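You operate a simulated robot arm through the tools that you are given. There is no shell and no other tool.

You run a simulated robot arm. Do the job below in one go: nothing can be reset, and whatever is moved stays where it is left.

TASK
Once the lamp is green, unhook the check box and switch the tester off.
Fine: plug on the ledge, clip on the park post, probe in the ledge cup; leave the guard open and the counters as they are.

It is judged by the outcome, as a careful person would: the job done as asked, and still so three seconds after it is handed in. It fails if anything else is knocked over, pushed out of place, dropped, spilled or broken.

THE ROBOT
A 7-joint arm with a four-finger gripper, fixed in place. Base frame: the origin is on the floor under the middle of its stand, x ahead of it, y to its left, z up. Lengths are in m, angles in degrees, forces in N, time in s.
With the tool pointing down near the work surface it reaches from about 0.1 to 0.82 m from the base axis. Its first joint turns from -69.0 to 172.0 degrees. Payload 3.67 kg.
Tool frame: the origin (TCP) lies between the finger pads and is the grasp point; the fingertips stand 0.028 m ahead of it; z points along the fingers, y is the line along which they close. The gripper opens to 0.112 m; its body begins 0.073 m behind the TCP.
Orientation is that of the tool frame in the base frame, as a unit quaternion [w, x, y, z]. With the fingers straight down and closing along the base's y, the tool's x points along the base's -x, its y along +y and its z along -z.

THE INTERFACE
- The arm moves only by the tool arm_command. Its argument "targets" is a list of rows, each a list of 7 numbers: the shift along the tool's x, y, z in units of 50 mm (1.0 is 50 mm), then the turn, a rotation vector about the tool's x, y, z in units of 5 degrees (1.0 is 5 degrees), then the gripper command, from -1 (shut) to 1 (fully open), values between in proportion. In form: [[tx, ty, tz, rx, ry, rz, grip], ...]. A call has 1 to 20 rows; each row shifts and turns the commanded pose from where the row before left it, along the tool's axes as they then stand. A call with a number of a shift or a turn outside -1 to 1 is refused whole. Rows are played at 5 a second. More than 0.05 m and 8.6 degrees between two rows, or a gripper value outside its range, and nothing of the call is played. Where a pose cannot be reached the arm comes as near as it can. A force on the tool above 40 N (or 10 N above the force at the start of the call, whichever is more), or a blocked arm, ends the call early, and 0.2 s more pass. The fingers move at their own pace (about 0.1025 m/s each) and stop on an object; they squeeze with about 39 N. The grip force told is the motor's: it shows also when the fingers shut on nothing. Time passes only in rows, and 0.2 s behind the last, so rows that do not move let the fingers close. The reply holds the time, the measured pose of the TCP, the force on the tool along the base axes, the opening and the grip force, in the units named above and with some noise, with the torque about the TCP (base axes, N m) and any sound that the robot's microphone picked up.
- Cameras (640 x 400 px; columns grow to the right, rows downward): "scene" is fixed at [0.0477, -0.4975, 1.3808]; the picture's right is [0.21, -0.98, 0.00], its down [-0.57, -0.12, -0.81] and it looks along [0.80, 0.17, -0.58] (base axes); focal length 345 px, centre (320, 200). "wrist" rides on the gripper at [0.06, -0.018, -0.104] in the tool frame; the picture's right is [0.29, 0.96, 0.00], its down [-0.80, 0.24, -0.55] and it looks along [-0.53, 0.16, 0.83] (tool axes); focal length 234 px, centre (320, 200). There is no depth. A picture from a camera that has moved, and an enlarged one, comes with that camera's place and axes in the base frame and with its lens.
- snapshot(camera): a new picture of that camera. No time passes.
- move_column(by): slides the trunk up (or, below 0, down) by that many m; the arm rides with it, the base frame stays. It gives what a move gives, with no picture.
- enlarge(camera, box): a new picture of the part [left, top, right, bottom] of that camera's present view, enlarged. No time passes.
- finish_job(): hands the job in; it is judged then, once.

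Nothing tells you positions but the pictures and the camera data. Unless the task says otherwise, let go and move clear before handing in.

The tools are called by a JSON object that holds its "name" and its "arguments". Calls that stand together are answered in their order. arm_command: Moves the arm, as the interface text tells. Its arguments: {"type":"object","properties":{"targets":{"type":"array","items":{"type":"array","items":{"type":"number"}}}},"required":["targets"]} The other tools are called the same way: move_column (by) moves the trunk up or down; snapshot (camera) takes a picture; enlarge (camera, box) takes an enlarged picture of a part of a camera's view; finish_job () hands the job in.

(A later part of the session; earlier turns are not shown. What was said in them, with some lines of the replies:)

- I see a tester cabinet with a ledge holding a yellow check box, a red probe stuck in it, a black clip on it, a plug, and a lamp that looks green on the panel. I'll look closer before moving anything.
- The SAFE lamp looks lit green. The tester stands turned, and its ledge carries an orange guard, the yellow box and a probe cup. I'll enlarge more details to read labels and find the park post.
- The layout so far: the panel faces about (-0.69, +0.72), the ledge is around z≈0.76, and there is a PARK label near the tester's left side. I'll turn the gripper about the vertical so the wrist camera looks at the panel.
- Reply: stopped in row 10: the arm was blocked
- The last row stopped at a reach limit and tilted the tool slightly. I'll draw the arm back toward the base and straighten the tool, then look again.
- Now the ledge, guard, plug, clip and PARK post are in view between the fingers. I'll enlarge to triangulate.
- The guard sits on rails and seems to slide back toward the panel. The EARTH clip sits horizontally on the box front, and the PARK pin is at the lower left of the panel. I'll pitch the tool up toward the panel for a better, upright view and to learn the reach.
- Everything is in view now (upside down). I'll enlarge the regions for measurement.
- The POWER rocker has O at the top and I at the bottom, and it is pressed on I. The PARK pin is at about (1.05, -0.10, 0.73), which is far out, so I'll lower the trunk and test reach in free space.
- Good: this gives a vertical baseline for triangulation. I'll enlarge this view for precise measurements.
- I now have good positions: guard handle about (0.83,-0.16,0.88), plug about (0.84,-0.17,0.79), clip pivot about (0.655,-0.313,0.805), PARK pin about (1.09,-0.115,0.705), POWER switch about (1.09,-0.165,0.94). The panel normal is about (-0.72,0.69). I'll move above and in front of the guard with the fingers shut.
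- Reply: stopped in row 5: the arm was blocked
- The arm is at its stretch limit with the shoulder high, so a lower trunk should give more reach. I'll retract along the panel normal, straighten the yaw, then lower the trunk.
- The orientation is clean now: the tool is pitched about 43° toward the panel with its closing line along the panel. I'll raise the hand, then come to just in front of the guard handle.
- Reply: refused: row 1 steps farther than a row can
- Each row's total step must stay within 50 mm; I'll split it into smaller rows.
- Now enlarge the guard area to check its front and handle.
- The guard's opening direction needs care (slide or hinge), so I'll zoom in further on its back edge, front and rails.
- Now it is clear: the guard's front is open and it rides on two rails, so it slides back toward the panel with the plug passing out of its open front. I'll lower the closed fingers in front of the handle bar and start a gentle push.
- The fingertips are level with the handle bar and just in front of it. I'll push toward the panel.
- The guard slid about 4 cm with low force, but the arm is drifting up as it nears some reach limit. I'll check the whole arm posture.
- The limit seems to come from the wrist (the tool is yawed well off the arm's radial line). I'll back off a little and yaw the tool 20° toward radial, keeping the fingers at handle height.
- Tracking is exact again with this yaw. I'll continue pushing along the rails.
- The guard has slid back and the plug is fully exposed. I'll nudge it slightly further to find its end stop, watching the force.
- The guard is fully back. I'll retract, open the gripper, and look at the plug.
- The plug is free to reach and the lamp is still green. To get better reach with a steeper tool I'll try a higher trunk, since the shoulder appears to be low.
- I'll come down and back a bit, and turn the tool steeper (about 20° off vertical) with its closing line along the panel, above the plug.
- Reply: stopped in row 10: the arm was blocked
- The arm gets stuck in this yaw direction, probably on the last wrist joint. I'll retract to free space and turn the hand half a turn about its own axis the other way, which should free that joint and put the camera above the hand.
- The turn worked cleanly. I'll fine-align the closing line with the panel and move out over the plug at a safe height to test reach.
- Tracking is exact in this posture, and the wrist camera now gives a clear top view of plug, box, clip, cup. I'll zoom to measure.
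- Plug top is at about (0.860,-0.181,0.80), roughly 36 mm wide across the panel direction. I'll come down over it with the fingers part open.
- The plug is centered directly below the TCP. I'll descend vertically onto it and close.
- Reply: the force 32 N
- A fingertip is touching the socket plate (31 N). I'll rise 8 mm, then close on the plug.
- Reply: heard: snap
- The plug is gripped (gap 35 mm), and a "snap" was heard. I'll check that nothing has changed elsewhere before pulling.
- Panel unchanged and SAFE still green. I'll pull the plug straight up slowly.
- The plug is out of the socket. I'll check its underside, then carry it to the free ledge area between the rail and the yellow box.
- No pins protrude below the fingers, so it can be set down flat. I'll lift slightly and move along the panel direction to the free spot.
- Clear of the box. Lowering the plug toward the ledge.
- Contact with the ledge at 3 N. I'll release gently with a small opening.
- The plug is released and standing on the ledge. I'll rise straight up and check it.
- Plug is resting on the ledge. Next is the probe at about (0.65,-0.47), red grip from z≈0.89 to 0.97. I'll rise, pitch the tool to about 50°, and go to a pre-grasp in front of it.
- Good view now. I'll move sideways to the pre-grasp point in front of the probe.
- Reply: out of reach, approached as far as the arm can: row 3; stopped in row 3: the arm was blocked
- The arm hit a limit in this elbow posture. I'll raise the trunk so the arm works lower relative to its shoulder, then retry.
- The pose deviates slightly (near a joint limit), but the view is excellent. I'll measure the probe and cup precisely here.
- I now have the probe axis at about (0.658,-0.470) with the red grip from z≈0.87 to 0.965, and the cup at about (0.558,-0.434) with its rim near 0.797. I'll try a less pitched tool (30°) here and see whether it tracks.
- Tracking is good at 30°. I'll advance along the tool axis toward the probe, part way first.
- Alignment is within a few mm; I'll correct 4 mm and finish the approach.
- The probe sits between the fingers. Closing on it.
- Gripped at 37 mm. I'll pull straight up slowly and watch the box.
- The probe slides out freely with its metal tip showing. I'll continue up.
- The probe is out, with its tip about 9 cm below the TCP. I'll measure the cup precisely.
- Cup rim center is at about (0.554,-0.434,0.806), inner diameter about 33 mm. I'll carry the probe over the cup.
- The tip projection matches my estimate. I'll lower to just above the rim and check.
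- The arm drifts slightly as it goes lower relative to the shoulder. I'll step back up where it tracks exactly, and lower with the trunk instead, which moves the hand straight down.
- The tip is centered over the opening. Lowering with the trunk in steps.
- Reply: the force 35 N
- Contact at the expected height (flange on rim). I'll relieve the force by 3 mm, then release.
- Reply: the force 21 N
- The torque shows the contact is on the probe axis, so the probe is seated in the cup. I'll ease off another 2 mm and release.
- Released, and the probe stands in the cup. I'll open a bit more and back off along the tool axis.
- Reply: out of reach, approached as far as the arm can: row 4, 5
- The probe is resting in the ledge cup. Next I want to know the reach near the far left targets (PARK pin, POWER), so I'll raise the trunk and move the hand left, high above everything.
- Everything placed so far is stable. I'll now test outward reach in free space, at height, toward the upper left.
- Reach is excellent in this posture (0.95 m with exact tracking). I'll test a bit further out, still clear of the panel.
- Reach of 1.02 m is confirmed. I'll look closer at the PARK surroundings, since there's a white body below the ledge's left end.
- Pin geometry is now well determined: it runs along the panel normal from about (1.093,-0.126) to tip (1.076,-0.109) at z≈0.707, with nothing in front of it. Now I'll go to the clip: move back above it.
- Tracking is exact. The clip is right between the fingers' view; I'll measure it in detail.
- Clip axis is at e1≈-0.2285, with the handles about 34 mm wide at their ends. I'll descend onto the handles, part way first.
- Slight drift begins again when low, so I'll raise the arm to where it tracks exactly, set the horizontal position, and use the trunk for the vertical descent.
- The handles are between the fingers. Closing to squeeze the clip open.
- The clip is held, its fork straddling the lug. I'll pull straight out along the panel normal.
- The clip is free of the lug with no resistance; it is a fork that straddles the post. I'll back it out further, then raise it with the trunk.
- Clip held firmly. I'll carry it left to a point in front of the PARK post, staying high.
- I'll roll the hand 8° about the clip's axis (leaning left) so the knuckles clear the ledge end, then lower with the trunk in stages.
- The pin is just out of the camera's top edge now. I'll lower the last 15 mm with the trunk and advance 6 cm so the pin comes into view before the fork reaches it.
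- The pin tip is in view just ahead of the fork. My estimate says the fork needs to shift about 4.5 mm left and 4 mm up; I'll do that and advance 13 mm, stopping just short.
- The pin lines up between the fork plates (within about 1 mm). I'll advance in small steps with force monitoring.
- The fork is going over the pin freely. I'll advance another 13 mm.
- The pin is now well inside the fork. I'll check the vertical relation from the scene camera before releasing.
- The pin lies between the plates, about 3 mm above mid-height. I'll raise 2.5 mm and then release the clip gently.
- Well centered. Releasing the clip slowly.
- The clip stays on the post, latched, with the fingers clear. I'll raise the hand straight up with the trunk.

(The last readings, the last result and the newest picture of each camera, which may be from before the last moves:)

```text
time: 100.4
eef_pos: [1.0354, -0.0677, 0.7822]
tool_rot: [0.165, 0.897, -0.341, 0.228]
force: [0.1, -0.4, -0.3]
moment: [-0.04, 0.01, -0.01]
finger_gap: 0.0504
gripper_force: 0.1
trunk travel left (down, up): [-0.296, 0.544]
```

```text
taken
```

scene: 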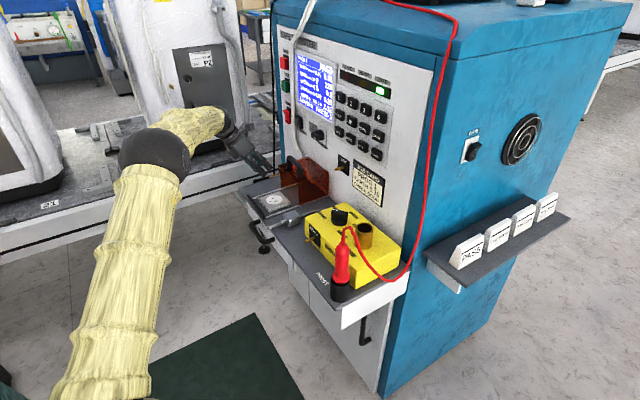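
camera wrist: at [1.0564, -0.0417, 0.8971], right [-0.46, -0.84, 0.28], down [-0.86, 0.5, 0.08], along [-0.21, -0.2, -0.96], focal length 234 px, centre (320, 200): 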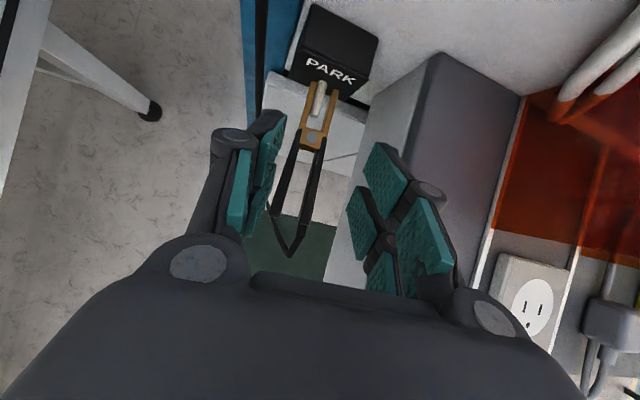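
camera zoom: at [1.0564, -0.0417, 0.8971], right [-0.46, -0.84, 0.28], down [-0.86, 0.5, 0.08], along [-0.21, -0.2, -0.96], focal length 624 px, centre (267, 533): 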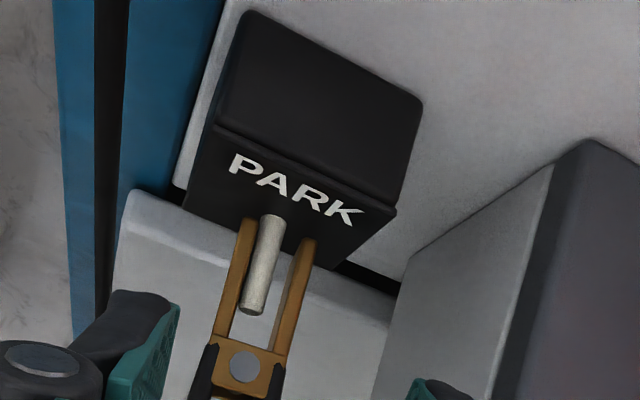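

The clip is parked and stable. Last is the POWER switch at about (1.091,-0.165,0.94), whose upper half (O) must be pressed. I'll rise, back off, undo the roll, and pitch the tool to about 60° so the camera stays well clear of the TEST and HALT buttons.

{"name": "move_column", "arguments": {"by": 0.1}}

{"name": "arm_command", "arguments": {"targets": [[-0.51, 0, -0.315, 0, 0, 0, -0.1], [-0.51, 0, -0.315, 0, 0, 0, -0.1], [0, 0, 0, 0.68, 0, 0.42, -1], [0, 0, 0, 0.68, 0, 0.42, -1], [0, 0, 0, 0, 0.93, 0, -1], [0, 0, 0, 0, 0.93, 0, -1], [0, 0, 0, 0, 0.93, 0, -1], [0, 0, 0, 0, 0.93, 0, -1], [0, 0, 0, 0, 0.93, 0, -1], [0, 0, 0, 0, 0.93, 0, -1], [0, 0, 0, 0, 0, 0, -1]]}}

{"name": "snapshot", "arguments": {"camera": "wrist"}}

{"name": "snapshot", "arguments": {"camera": "scene"}}

```text
time: 101.8
eef_pos: [1.0358, -0.0679, 0.8813]
tool_rot: [0.164, 0.897, -0.34, 0.228]
force: [0.9, 0.0, 0.8]
moment: [0.0, 0.03, -0.04]
finger_gap: 0.0503
gripper_force: 0.0
trunk travel left (down, up): [-0.396, 0.444]
```

```text
time: 104.3
eef_pos: [0.9985, -0.0638, 0.874]
tool_rot: [0.183, 0.804, -0.347, 0.446]
force: [0.4, 0.0, 0.0]
moment: [0.03, 0.0, 0.03]
finger_gap: 0.0001
gripper_force: 35.7
trunk travel left (down, up): [-0.396, 0.444]
stopped in row 11: the arm was blocked; the commanded pose is now the measured one
```

```text
taken
camera wrist: at [0.9722, -0.0133, 0.98], right [-0.59, -0.78, 0.23], down [-0.79, 0.48, -0.38], along [0.18, -0.4, -0.9], focal length 234 px, centre (320, 200)
```

wrist: 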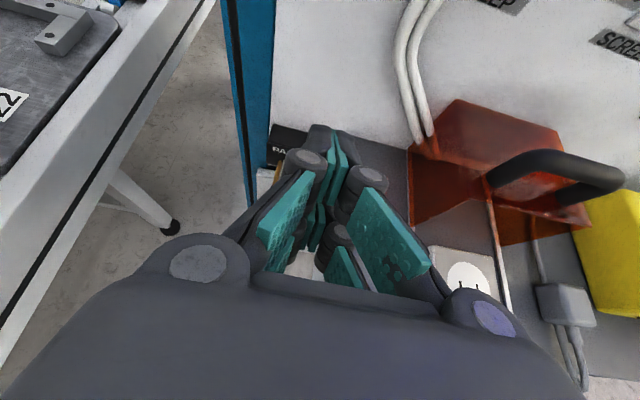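

```text
taken
```

scene: 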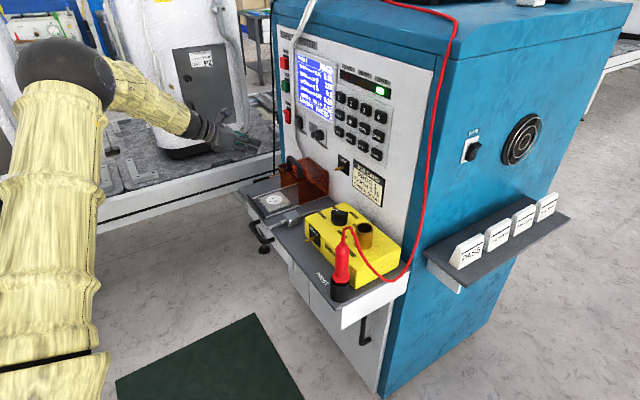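

The pitch limit is around 57° here. I'll settle at 45°, which still keeps the camera about 6 cm behind the fingertips, raise with the trunk to switch height, and look from both cameras before approaching.

{"name": "arm_command", "arguments": {"targets": [[0, 0, 0, 0, -0.85, 0, -1], [0, 0, 0, 0, -0.85, 0, -1], [0, 0, 0, 0, -0.85, 0, -1], [0, 0, 0, 0, 0, 0, -1]]}}

{"name": "move_column", "arguments": {"by": 0.082}}

{"name": "snapshot", "arguments": {"camera": "wrist"}}

{"name": "enlarge", "arguments": {"camera": "scene", "box": [200, 40, 340, 180]}}

```text
time: 105.3
eef_pos: [0.997, -0.0587, 0.8764]
tool_rot: [0.144, 0.849, -0.363, 0.356]
force: [0.1, 0.4, 0.2]
moment: [0.01, 0.02, 0.0]
finger_gap: 0.0001
gripper_force: 35.9
trunk travel left (down, up): [-0.396, 0.444]
```

```text
time: 106.5
eef_pos: [0.9979, -0.0589, 0.9579]
tool_rot: [0.144, 0.849, -0.364, 0.355]
force: [0.5, -0.2, -0.9]
moment: [-0.04, 0.02, 0.0]
finger_gap: 0.0001
gripper_force: 35.9
trunk travel left (down, up): [-0.478, 0.362]
```

```text
taken
camera wrist: at [0.9884, -0.0268, 1.0726], right [-0.55, -0.81, 0.19], down [-0.83, 0.52, -0.18], along [0.04, -0.26, -0.97], focal length 234 px, centre (320, 200)
```

wrist: 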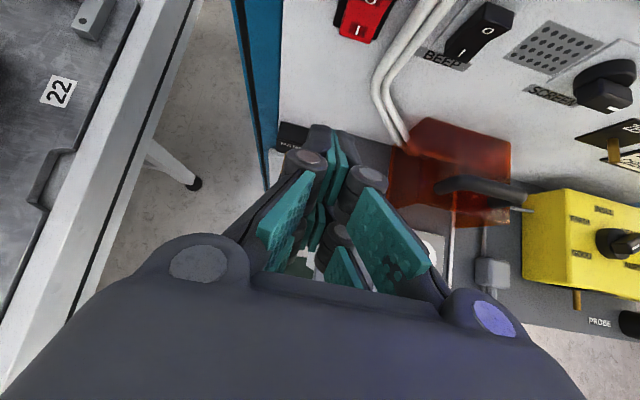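

```text
2.86 times, centred on (270, 110) of scene
camera zoom: at [0.0477, -0.4975, 1.3808], right [0.21, -0.98, 0.0], down [-0.57, -0.12, -0.81], along [0.8, 0.17, -0.58], focal length 985 px, centre (463, 457)
```

zoom: 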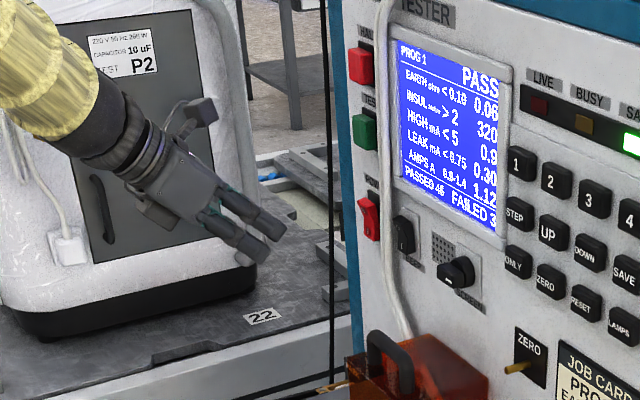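

{"name": "enlarge", "arguments": {"camera": "wrist", "box": [290, 0, 470, 150]}}

{"name": "enlarge", "arguments": {"camera": "scene", "box": [265, 90, 325, 140]}}

```text
2.67 times, centred on (380, 75) of wrist
camera zoom: at [0.9884, -0.0268, 1.0726], right [-0.55, -0.81, 0.19], down [-0.83, 0.52, -0.18], along [0.04, -0.26, -0.97], focal length 624 px, centre (160, 533)
```

zoom: 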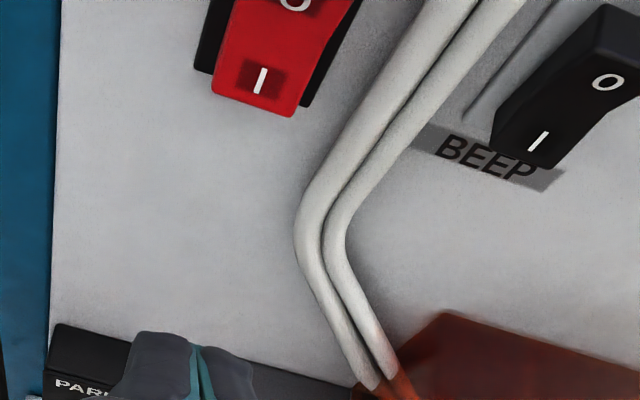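

```text
8.00 times, centred on (295, 115) of scene
camera zoom: at [0.0477, -0.4975, 1.3808], right [0.21, -0.98, 0.0], down [-0.57, -0.12, -0.81], along [0.8, 0.17, -0.58], focal length 2759 px, centre (520, 880)
```

zoom: 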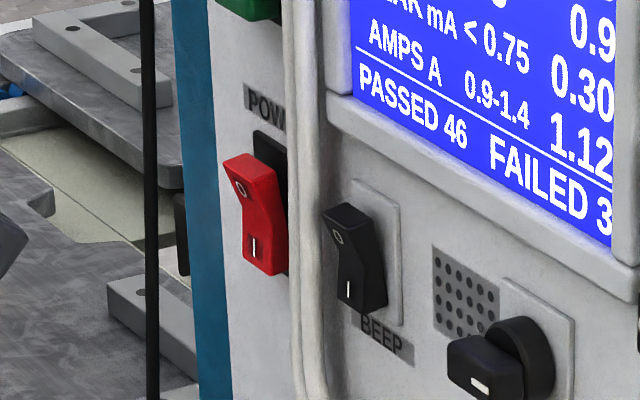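

Now I have O at (1.084,-0.158,0.957) and I at (1.087,-0.162,0.931), with the white cables just to the right. I'll advance in stages with the closed fingertips aimed at O, slightly left of its center to stay off the cables.

{"name": "arm_command", "arguments": {"targets": [[0.33, 0.04, 0.33, 0, 0, 0, -1], [0.33, 0.04, 0.33, 0, 0, 0, -1], [0.33, 0.0, 0.33, 0, 0, 0, -1], [0, 0, 0, 0, 0, 0, -1]]}}

{"name": "snapshot", "arguments": {"camera": "wrist"}}

{"name": "enlarge", "arguments": {"camera": "scene", "box": [240, 70, 330, 150]}}

```text
time: 107.5
eef_pos: [1.0425, -0.1134, 0.9592]
tool_rot: [0.144, 0.849, -0.364, 0.355]
force: [0.3, -0.2, 0.0]
moment: [-0.02, -0.03, 0.0]
finger_gap: 0.0
gripper_force: 36.1
trunk travel left (down, up): [-0.478, 0.362]
```

```text
taken
camera wrist: at [1.0331, -0.0801, 1.0738], right [-0.55, -0.81, 0.19], down [-0.83, 0.52, -0.18], along [0.04, -0.26, -0.97], focal length 234 px, centre (320, 200)
```

wrist: 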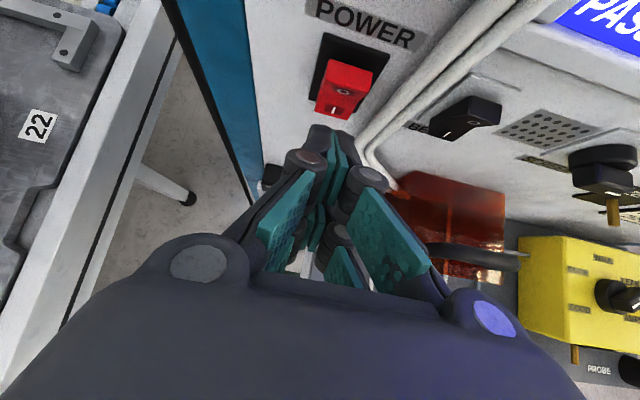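

```text
5.00 times, centred on (285, 110) of scene
camera zoom: at [0.0477, -0.4975, 1.3808], right [0.21, -0.98, 0.0], down [-0.57, -0.12, -0.81], along [0.8, 0.17, -0.58], focal length 1724 px, centre (495, 650)
```

zoom: 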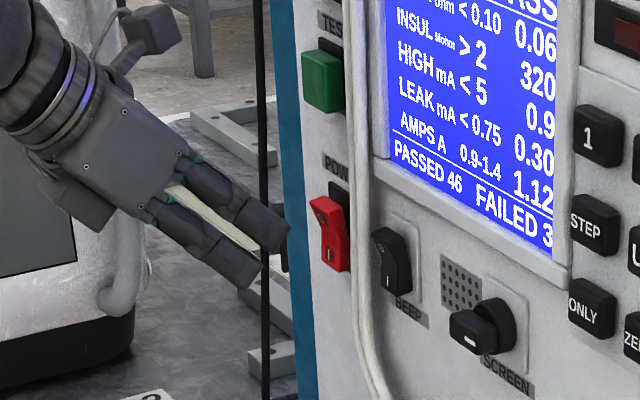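

Fingertip projection matches well and is aligned with O, clear of the cables. I'll move up 3 mm and approach to near contact.

{"name": "arm_command", "arguments": {"targets": [[0.042, 0, -0.042, 0, 0, 0, -1], [0.24, -0.015, 0.24, 0, 0, 0, -1], [0, 0, 0, 0, 0, 0, -1]]}}

{"name": "enlarge", "arguments": {"camera": "scene", "box": [255, 85, 315, 140]}}

{"name": "snapshot", "arguments": {"camera": "wrist"}}

```text
time: 108.3
eef_pos: [1.0561, -0.1247, 0.9635]
tool_rot: [0.145, 0.848, -0.363, 0.357]
force: [0.1, 0.4, -0.3]
moment: [-0.01, -0.03, 0.0]
finger_gap: 0.0001
gripper_force: 35.6
trunk travel left (down, up): [-0.478, 0.362]
```

```text
7.27 times, centred on (285, 112) of scene
camera zoom: at [0.0477, -0.4975, 1.3808], right [0.21, -0.98, 0.0], down [-0.57, -0.12, -0.81], along [0.8, 0.17, -0.58], focal length 2508 px, centre (574, 836)
```

zoom: 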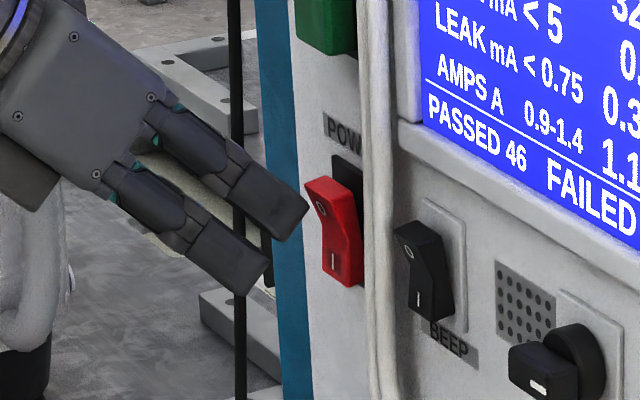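

```text
taken
camera wrist: at [1.0458, -0.0913, 1.0772], right [-0.55, -0.81, 0.19], down [-0.83, 0.52, -0.18], along [0.05, -0.26, -0.97], focal length 234 px, centre (320, 200)
```

wrist: 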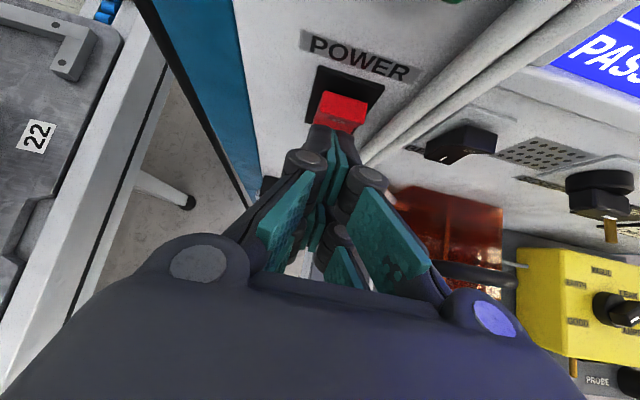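

The fingertip is at the O edge. I'll shift 5 mm right to center on the rocker, then press in small steps.

{"name": "arm_command", "arguments": {"targets": [[0, 0.1, 0, 0, 0, 0, -1], [0.0564, -0.0034, 0.0566, 0, 0, 0, -1], [0.0564, -0.0034, 0.0566, 0, 0, 0, -1], [0, 0, 0, 0, 0, 0, -1]]}}

{"name": "enlarge", "arguments": {"camera": "scene", "box": [255, 85, 315, 140]}}

{"name": "enlarge", "arguments": {"camera": "wrist", "box": [260, 30, 440, 180]}}

```text
time: 109.3
eef_pos: [1.0589, -0.1341, 0.9618]
tool_rot: [0.144, 0.849, -0.363, 0.356]
force: [-0.2, -0.2, 0.9]
moment: [0.01, -0.01, 0.01]
finger_gap: 0.0001
gripper_force: 35.8
trunk travel left (down, up): [-0.478, 0.362]
```

```text
7.27 times, centred on (285, 112) of scene
camera zoom: at [0.0477, -0.4975, 1.3808], right [0.21, -0.98, 0.0], down [-0.57, -0.12, -0.81], along [0.8, 0.17, -0.58], focal length 2508 px, centre (574, 836)
```

zoom: 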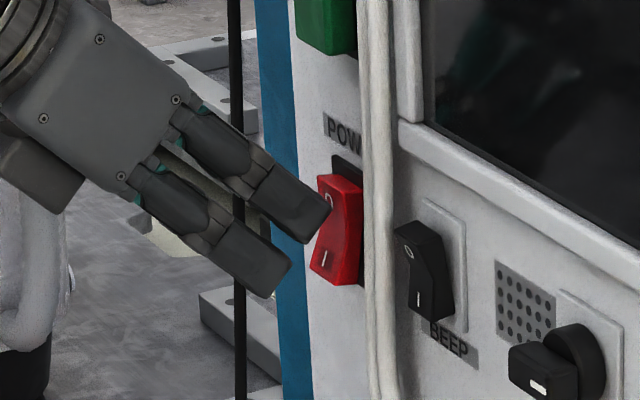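

```text
2.67 times, centred on (350, 105) of wrist
camera zoom: at [1.0483, -0.1009, 1.0761], right [-0.55, -0.81, 0.19], down [-0.83, 0.52, -0.18], along [0.04, -0.26, -0.97], focal length 624 px, centre (240, 453)
```

zoom: 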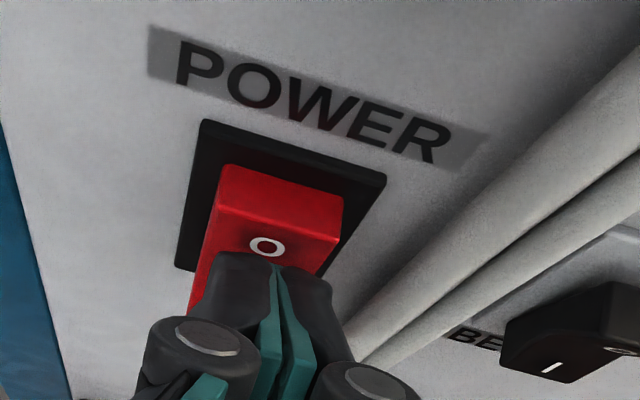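

The screen went dark and the rocker flipped to O: the tester is off. I'll back straight away from the panel.

{"name": "arm_command", "arguments": {"targets": [[-0.28, 0.017, -0.283, 0, 0, 0, -1], [-0.564, 0.034, -0.566, 0, 0, 0, -1], [-0.564, 0.034, -0.566, 0, 0, 0, -1], [-0.564, 0.034, -0.566, 0, 0, 0, -1], [0, 0, 0, 0, 0, 0, -1]]}}

{"name": "snapshot", "arguments": {"camera": "scene"}}

{"name": "snapshot", "arguments": {"camera": "wrist"}}

{"name": "enlarge", "arguments": {"camera": "scene", "box": [260, 20, 420, 180]}}

```text
time: 110.7
eef_pos: [0.9594, -0.0753, 0.9062]
tool_rot: [0.147, 0.854, -0.386, 0.315]
force: [0.1, 0.6, -0.8]
moment: [-0.03, -0.01, 0.01]
finger_gap: 0.0
gripper_force: 35.7
trunk travel left (down, up): [-0.478, 0.362]
stopped in row 5: the arm was blocked; the commanded pose is now the measured one
```

```text
taken
```

scene: 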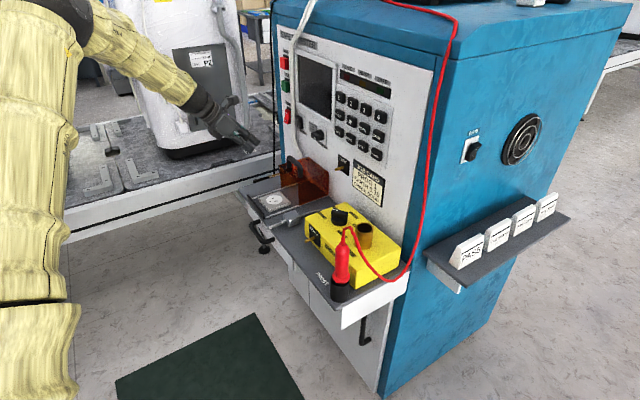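

```text
taken
camera wrist: at [0.9585, -0.0475, 1.0225], right [-0.58, -0.79, 0.2], down [-0.82, 0.57, -0.1], along [-0.03, -0.22, -0.98], focal length 234 px, centre (320, 200)
```

wrist: 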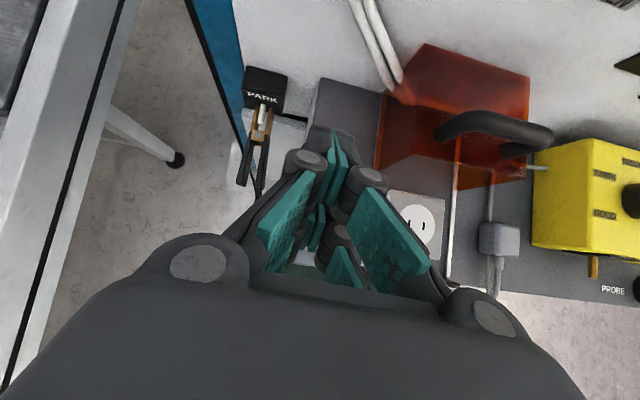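

```text
2.50 times, centred on (340, 100) of scene
camera zoom: at [0.0477, -0.4975, 1.3808], right [0.21, -0.98, 0.0], down [-0.57, -0.12, -0.81], along [0.8, 0.17, -0.58], focal length 862 px, centre (270, 450)
```

zoom: 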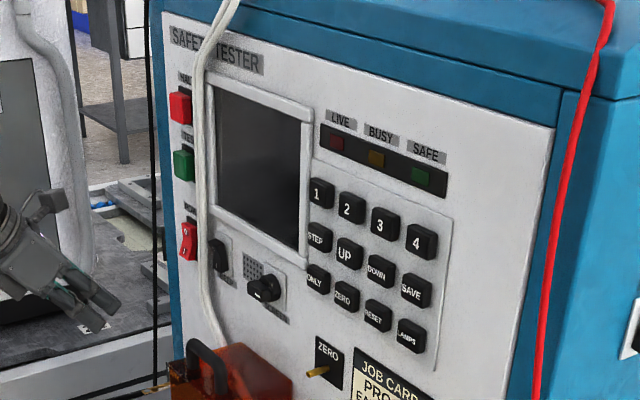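

The tester is off, lamps dark, and the clip is still parked. I'll raise the trunk and move the hand clear, away from the tester.

{"name": "move_column", "arguments": {"by": 0.14}}

{"name": "arm_command", "arguments": {"targets": [[-0.4, -0.2, -0.4, 0, -0.8, 0, -0.5], [-0.4, -0.2, -0.4, 0, -0.8, 0, -0.5], [-0.5, -0.2, -0.4, 0, -0.8, 0, -0.5], [-0.6, 0, -0.3, 0, 0, 0, -0.5], [-0.6, 0, -0.3, 0, 0, 0, -0.5], [-0.6, 0, -0.3, 0, 0, 0, -0.5], [0, 0, 0, 0, 0, 0, -0.5]]}}

{"name": "snapshot", "arguments": {"camera": "scene"}}

{"name": "snapshot", "arguments": {"camera": "wrist"}}

```text
time: 112.4
eef_pos: [0.9595, -0.0749, 1.0476]
tool_rot: [0.148, 0.854, -0.387, 0.316]
force: [-0.3, 0.1, 0.2]
moment: [0.0, 0.01, 0.01]
finger_gap: 0.0004
gripper_force: 35.4
trunk travel left (down, up): [-0.618, 0.222]
```

```text
time: 114.2
eef_pos: [0.8599, 0.0539, 1.0048]
tool_rot: [0.108, 0.882, -0.421, 0.181]
force: [-1.1, -0.1, 0.2]
moment: [0.0, 0.0, 0.01]
finger_gap: 0.0281
gripper_force: 0.1
trunk travel left (down, up): [-0.618, 0.222]
stopped in row 7: the arm was blocked; the commanded pose is now the measured one
```

```text
taken
```

scene: 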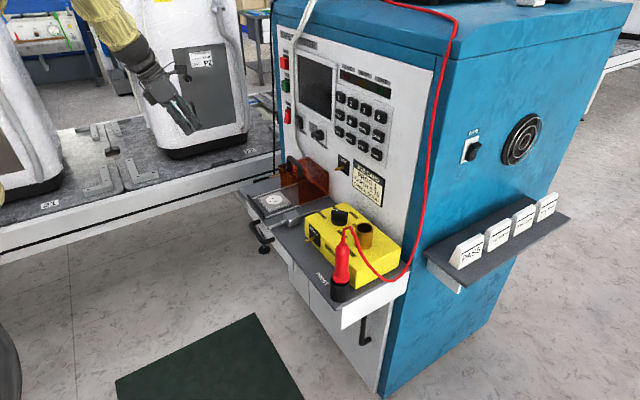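

```text
taken
camera wrist: at [0.8861, 0.0579, 1.122], right [-0.58, -0.8, 0.16], down [-0.78, 0.6, 0.19], along [-0.24, -0.01, -0.97], focal length 234 px, centre (320, 200)
```

wrist: 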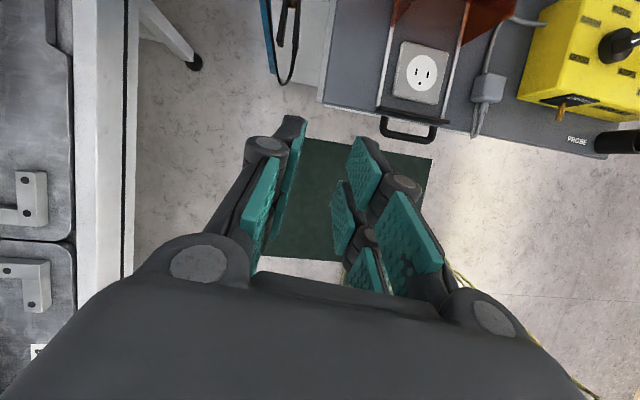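

The hand is clear. I'll check the final state of every item in close-up.

{"name": "enlarge", "arguments": {"camera": "wrist", "box": [240, 0, 640, 160]}}

{"name": "enlarge", "arguments": {"camera": "scene", "box": [230, 140, 330, 230]}}

{"name": "enlarge", "arguments": {"camera": "scene", "box": [300, 190, 430, 310]}}

{"name": "enlarge", "arguments": {"camera": "scene", "box": [265, 40, 325, 140]}}

```text
1.60 times, centred on (440, 80) of wrist
camera zoom: at [0.8861, 0.0579, 1.122], right [-0.58, -0.8, 0.16], down [-0.78, 0.6, 0.19], along [-0.24, -0.01, -0.97], focal length 375 px, centre (128, 392)
```

zoom: 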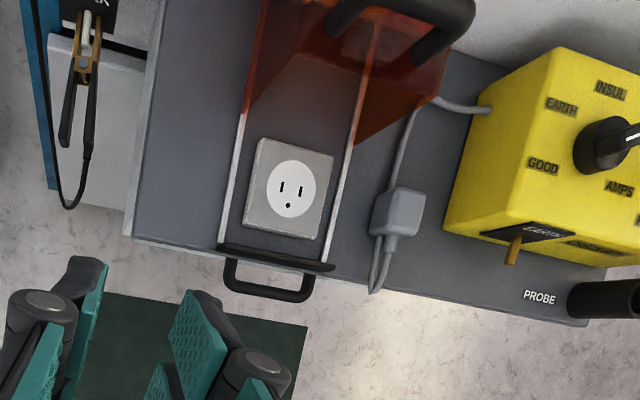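

```text
4.44 times, centred on (280, 185) of scene
camera zoom: at [0.0477, -0.4975, 1.3808], right [0.21, -0.98, 0.0], down [-0.57, -0.12, -0.81], along [0.8, 0.17, -0.58], focal length 1533 px, centre (498, 267)
```

zoom: 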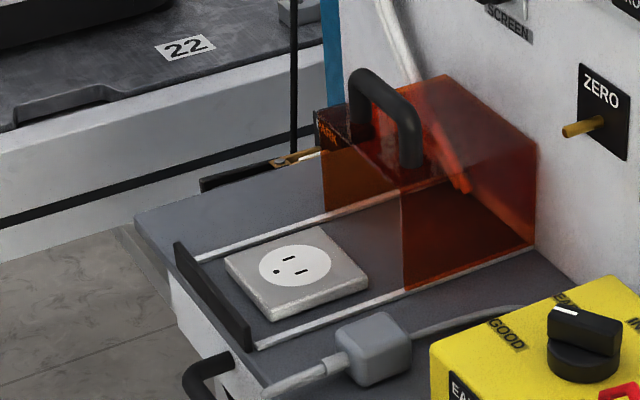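

```text
3.33 times, centred on (365, 250) of scene
camera zoom: at [0.0477, -0.4975, 1.3808], right [0.21, -0.98, 0.0], down [-0.57, -0.12, -0.81], along [0.8, 0.17, -0.58], focal length 1150 px, centre (170, 33)
```

zoom: 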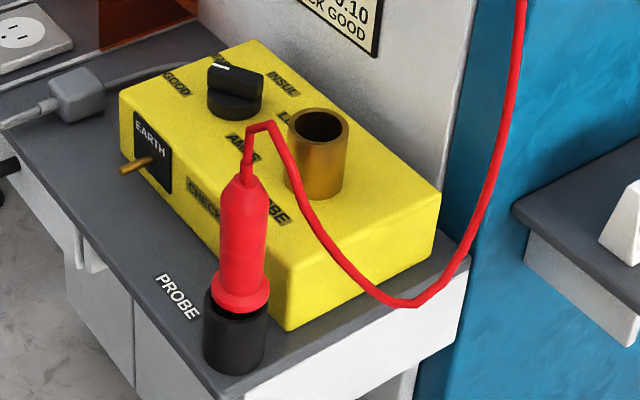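

```text
4.00 times, centred on (295, 90) of scene
camera zoom: at [0.0477, -0.4975, 1.3808], right [0.21, -0.98, 0.0], down [-0.57, -0.12, -0.81], along [0.8, 0.17, -0.58], focal length 1379 px, centre (420, 640)
```

zoom: 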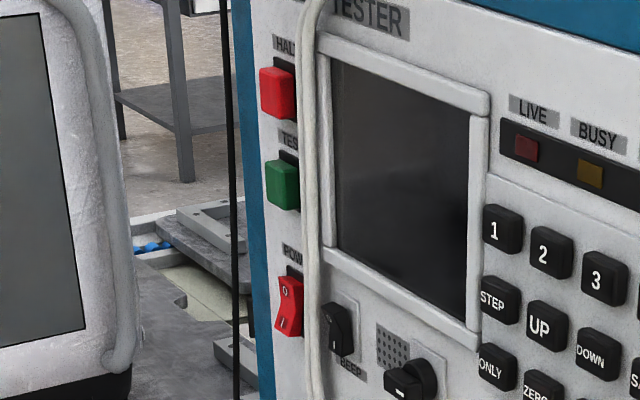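

All checks out: the plug stands on the ledge, the clip is on the PARK post, the probe is in the ledge cup, the guard is open, and POWER is at O with the screen and lamps dark. The hand is empty and clear, so I'm handing in.

{"name": "finish_job", "arguments": {}}

```text
The job is handed in.
```

The check box is unhooked and the tester is switched off. I've handed the job in, and no result has come back yet.

- **Lamp:** the SAFE lamp was already green when I started. It was still green each time I looked until I switched the power off.
- **Guard:** it slides, so I pushed it back toward the panel and left it open.
- **Plug:** it is out of the socket and standing on the ledge between the socket and the check box.
- **Probe:** it is upright in the ledge cup.
- **Clip:** it is on the park post and stayed there after I let go.
- **Power:** the switch is on O, and the screen and lamps are dark.
- **Counters:** I didn't press any panel keys. They read 46 passed and 3 failed before I switched off.

I heard a single "snap" as I gripped the plug. It came out freely, and I saw no damage or change on the panel afterwards.

Nothing else looked knocked or moved in the final close-ups. The gripper is empty and clear of the tester.
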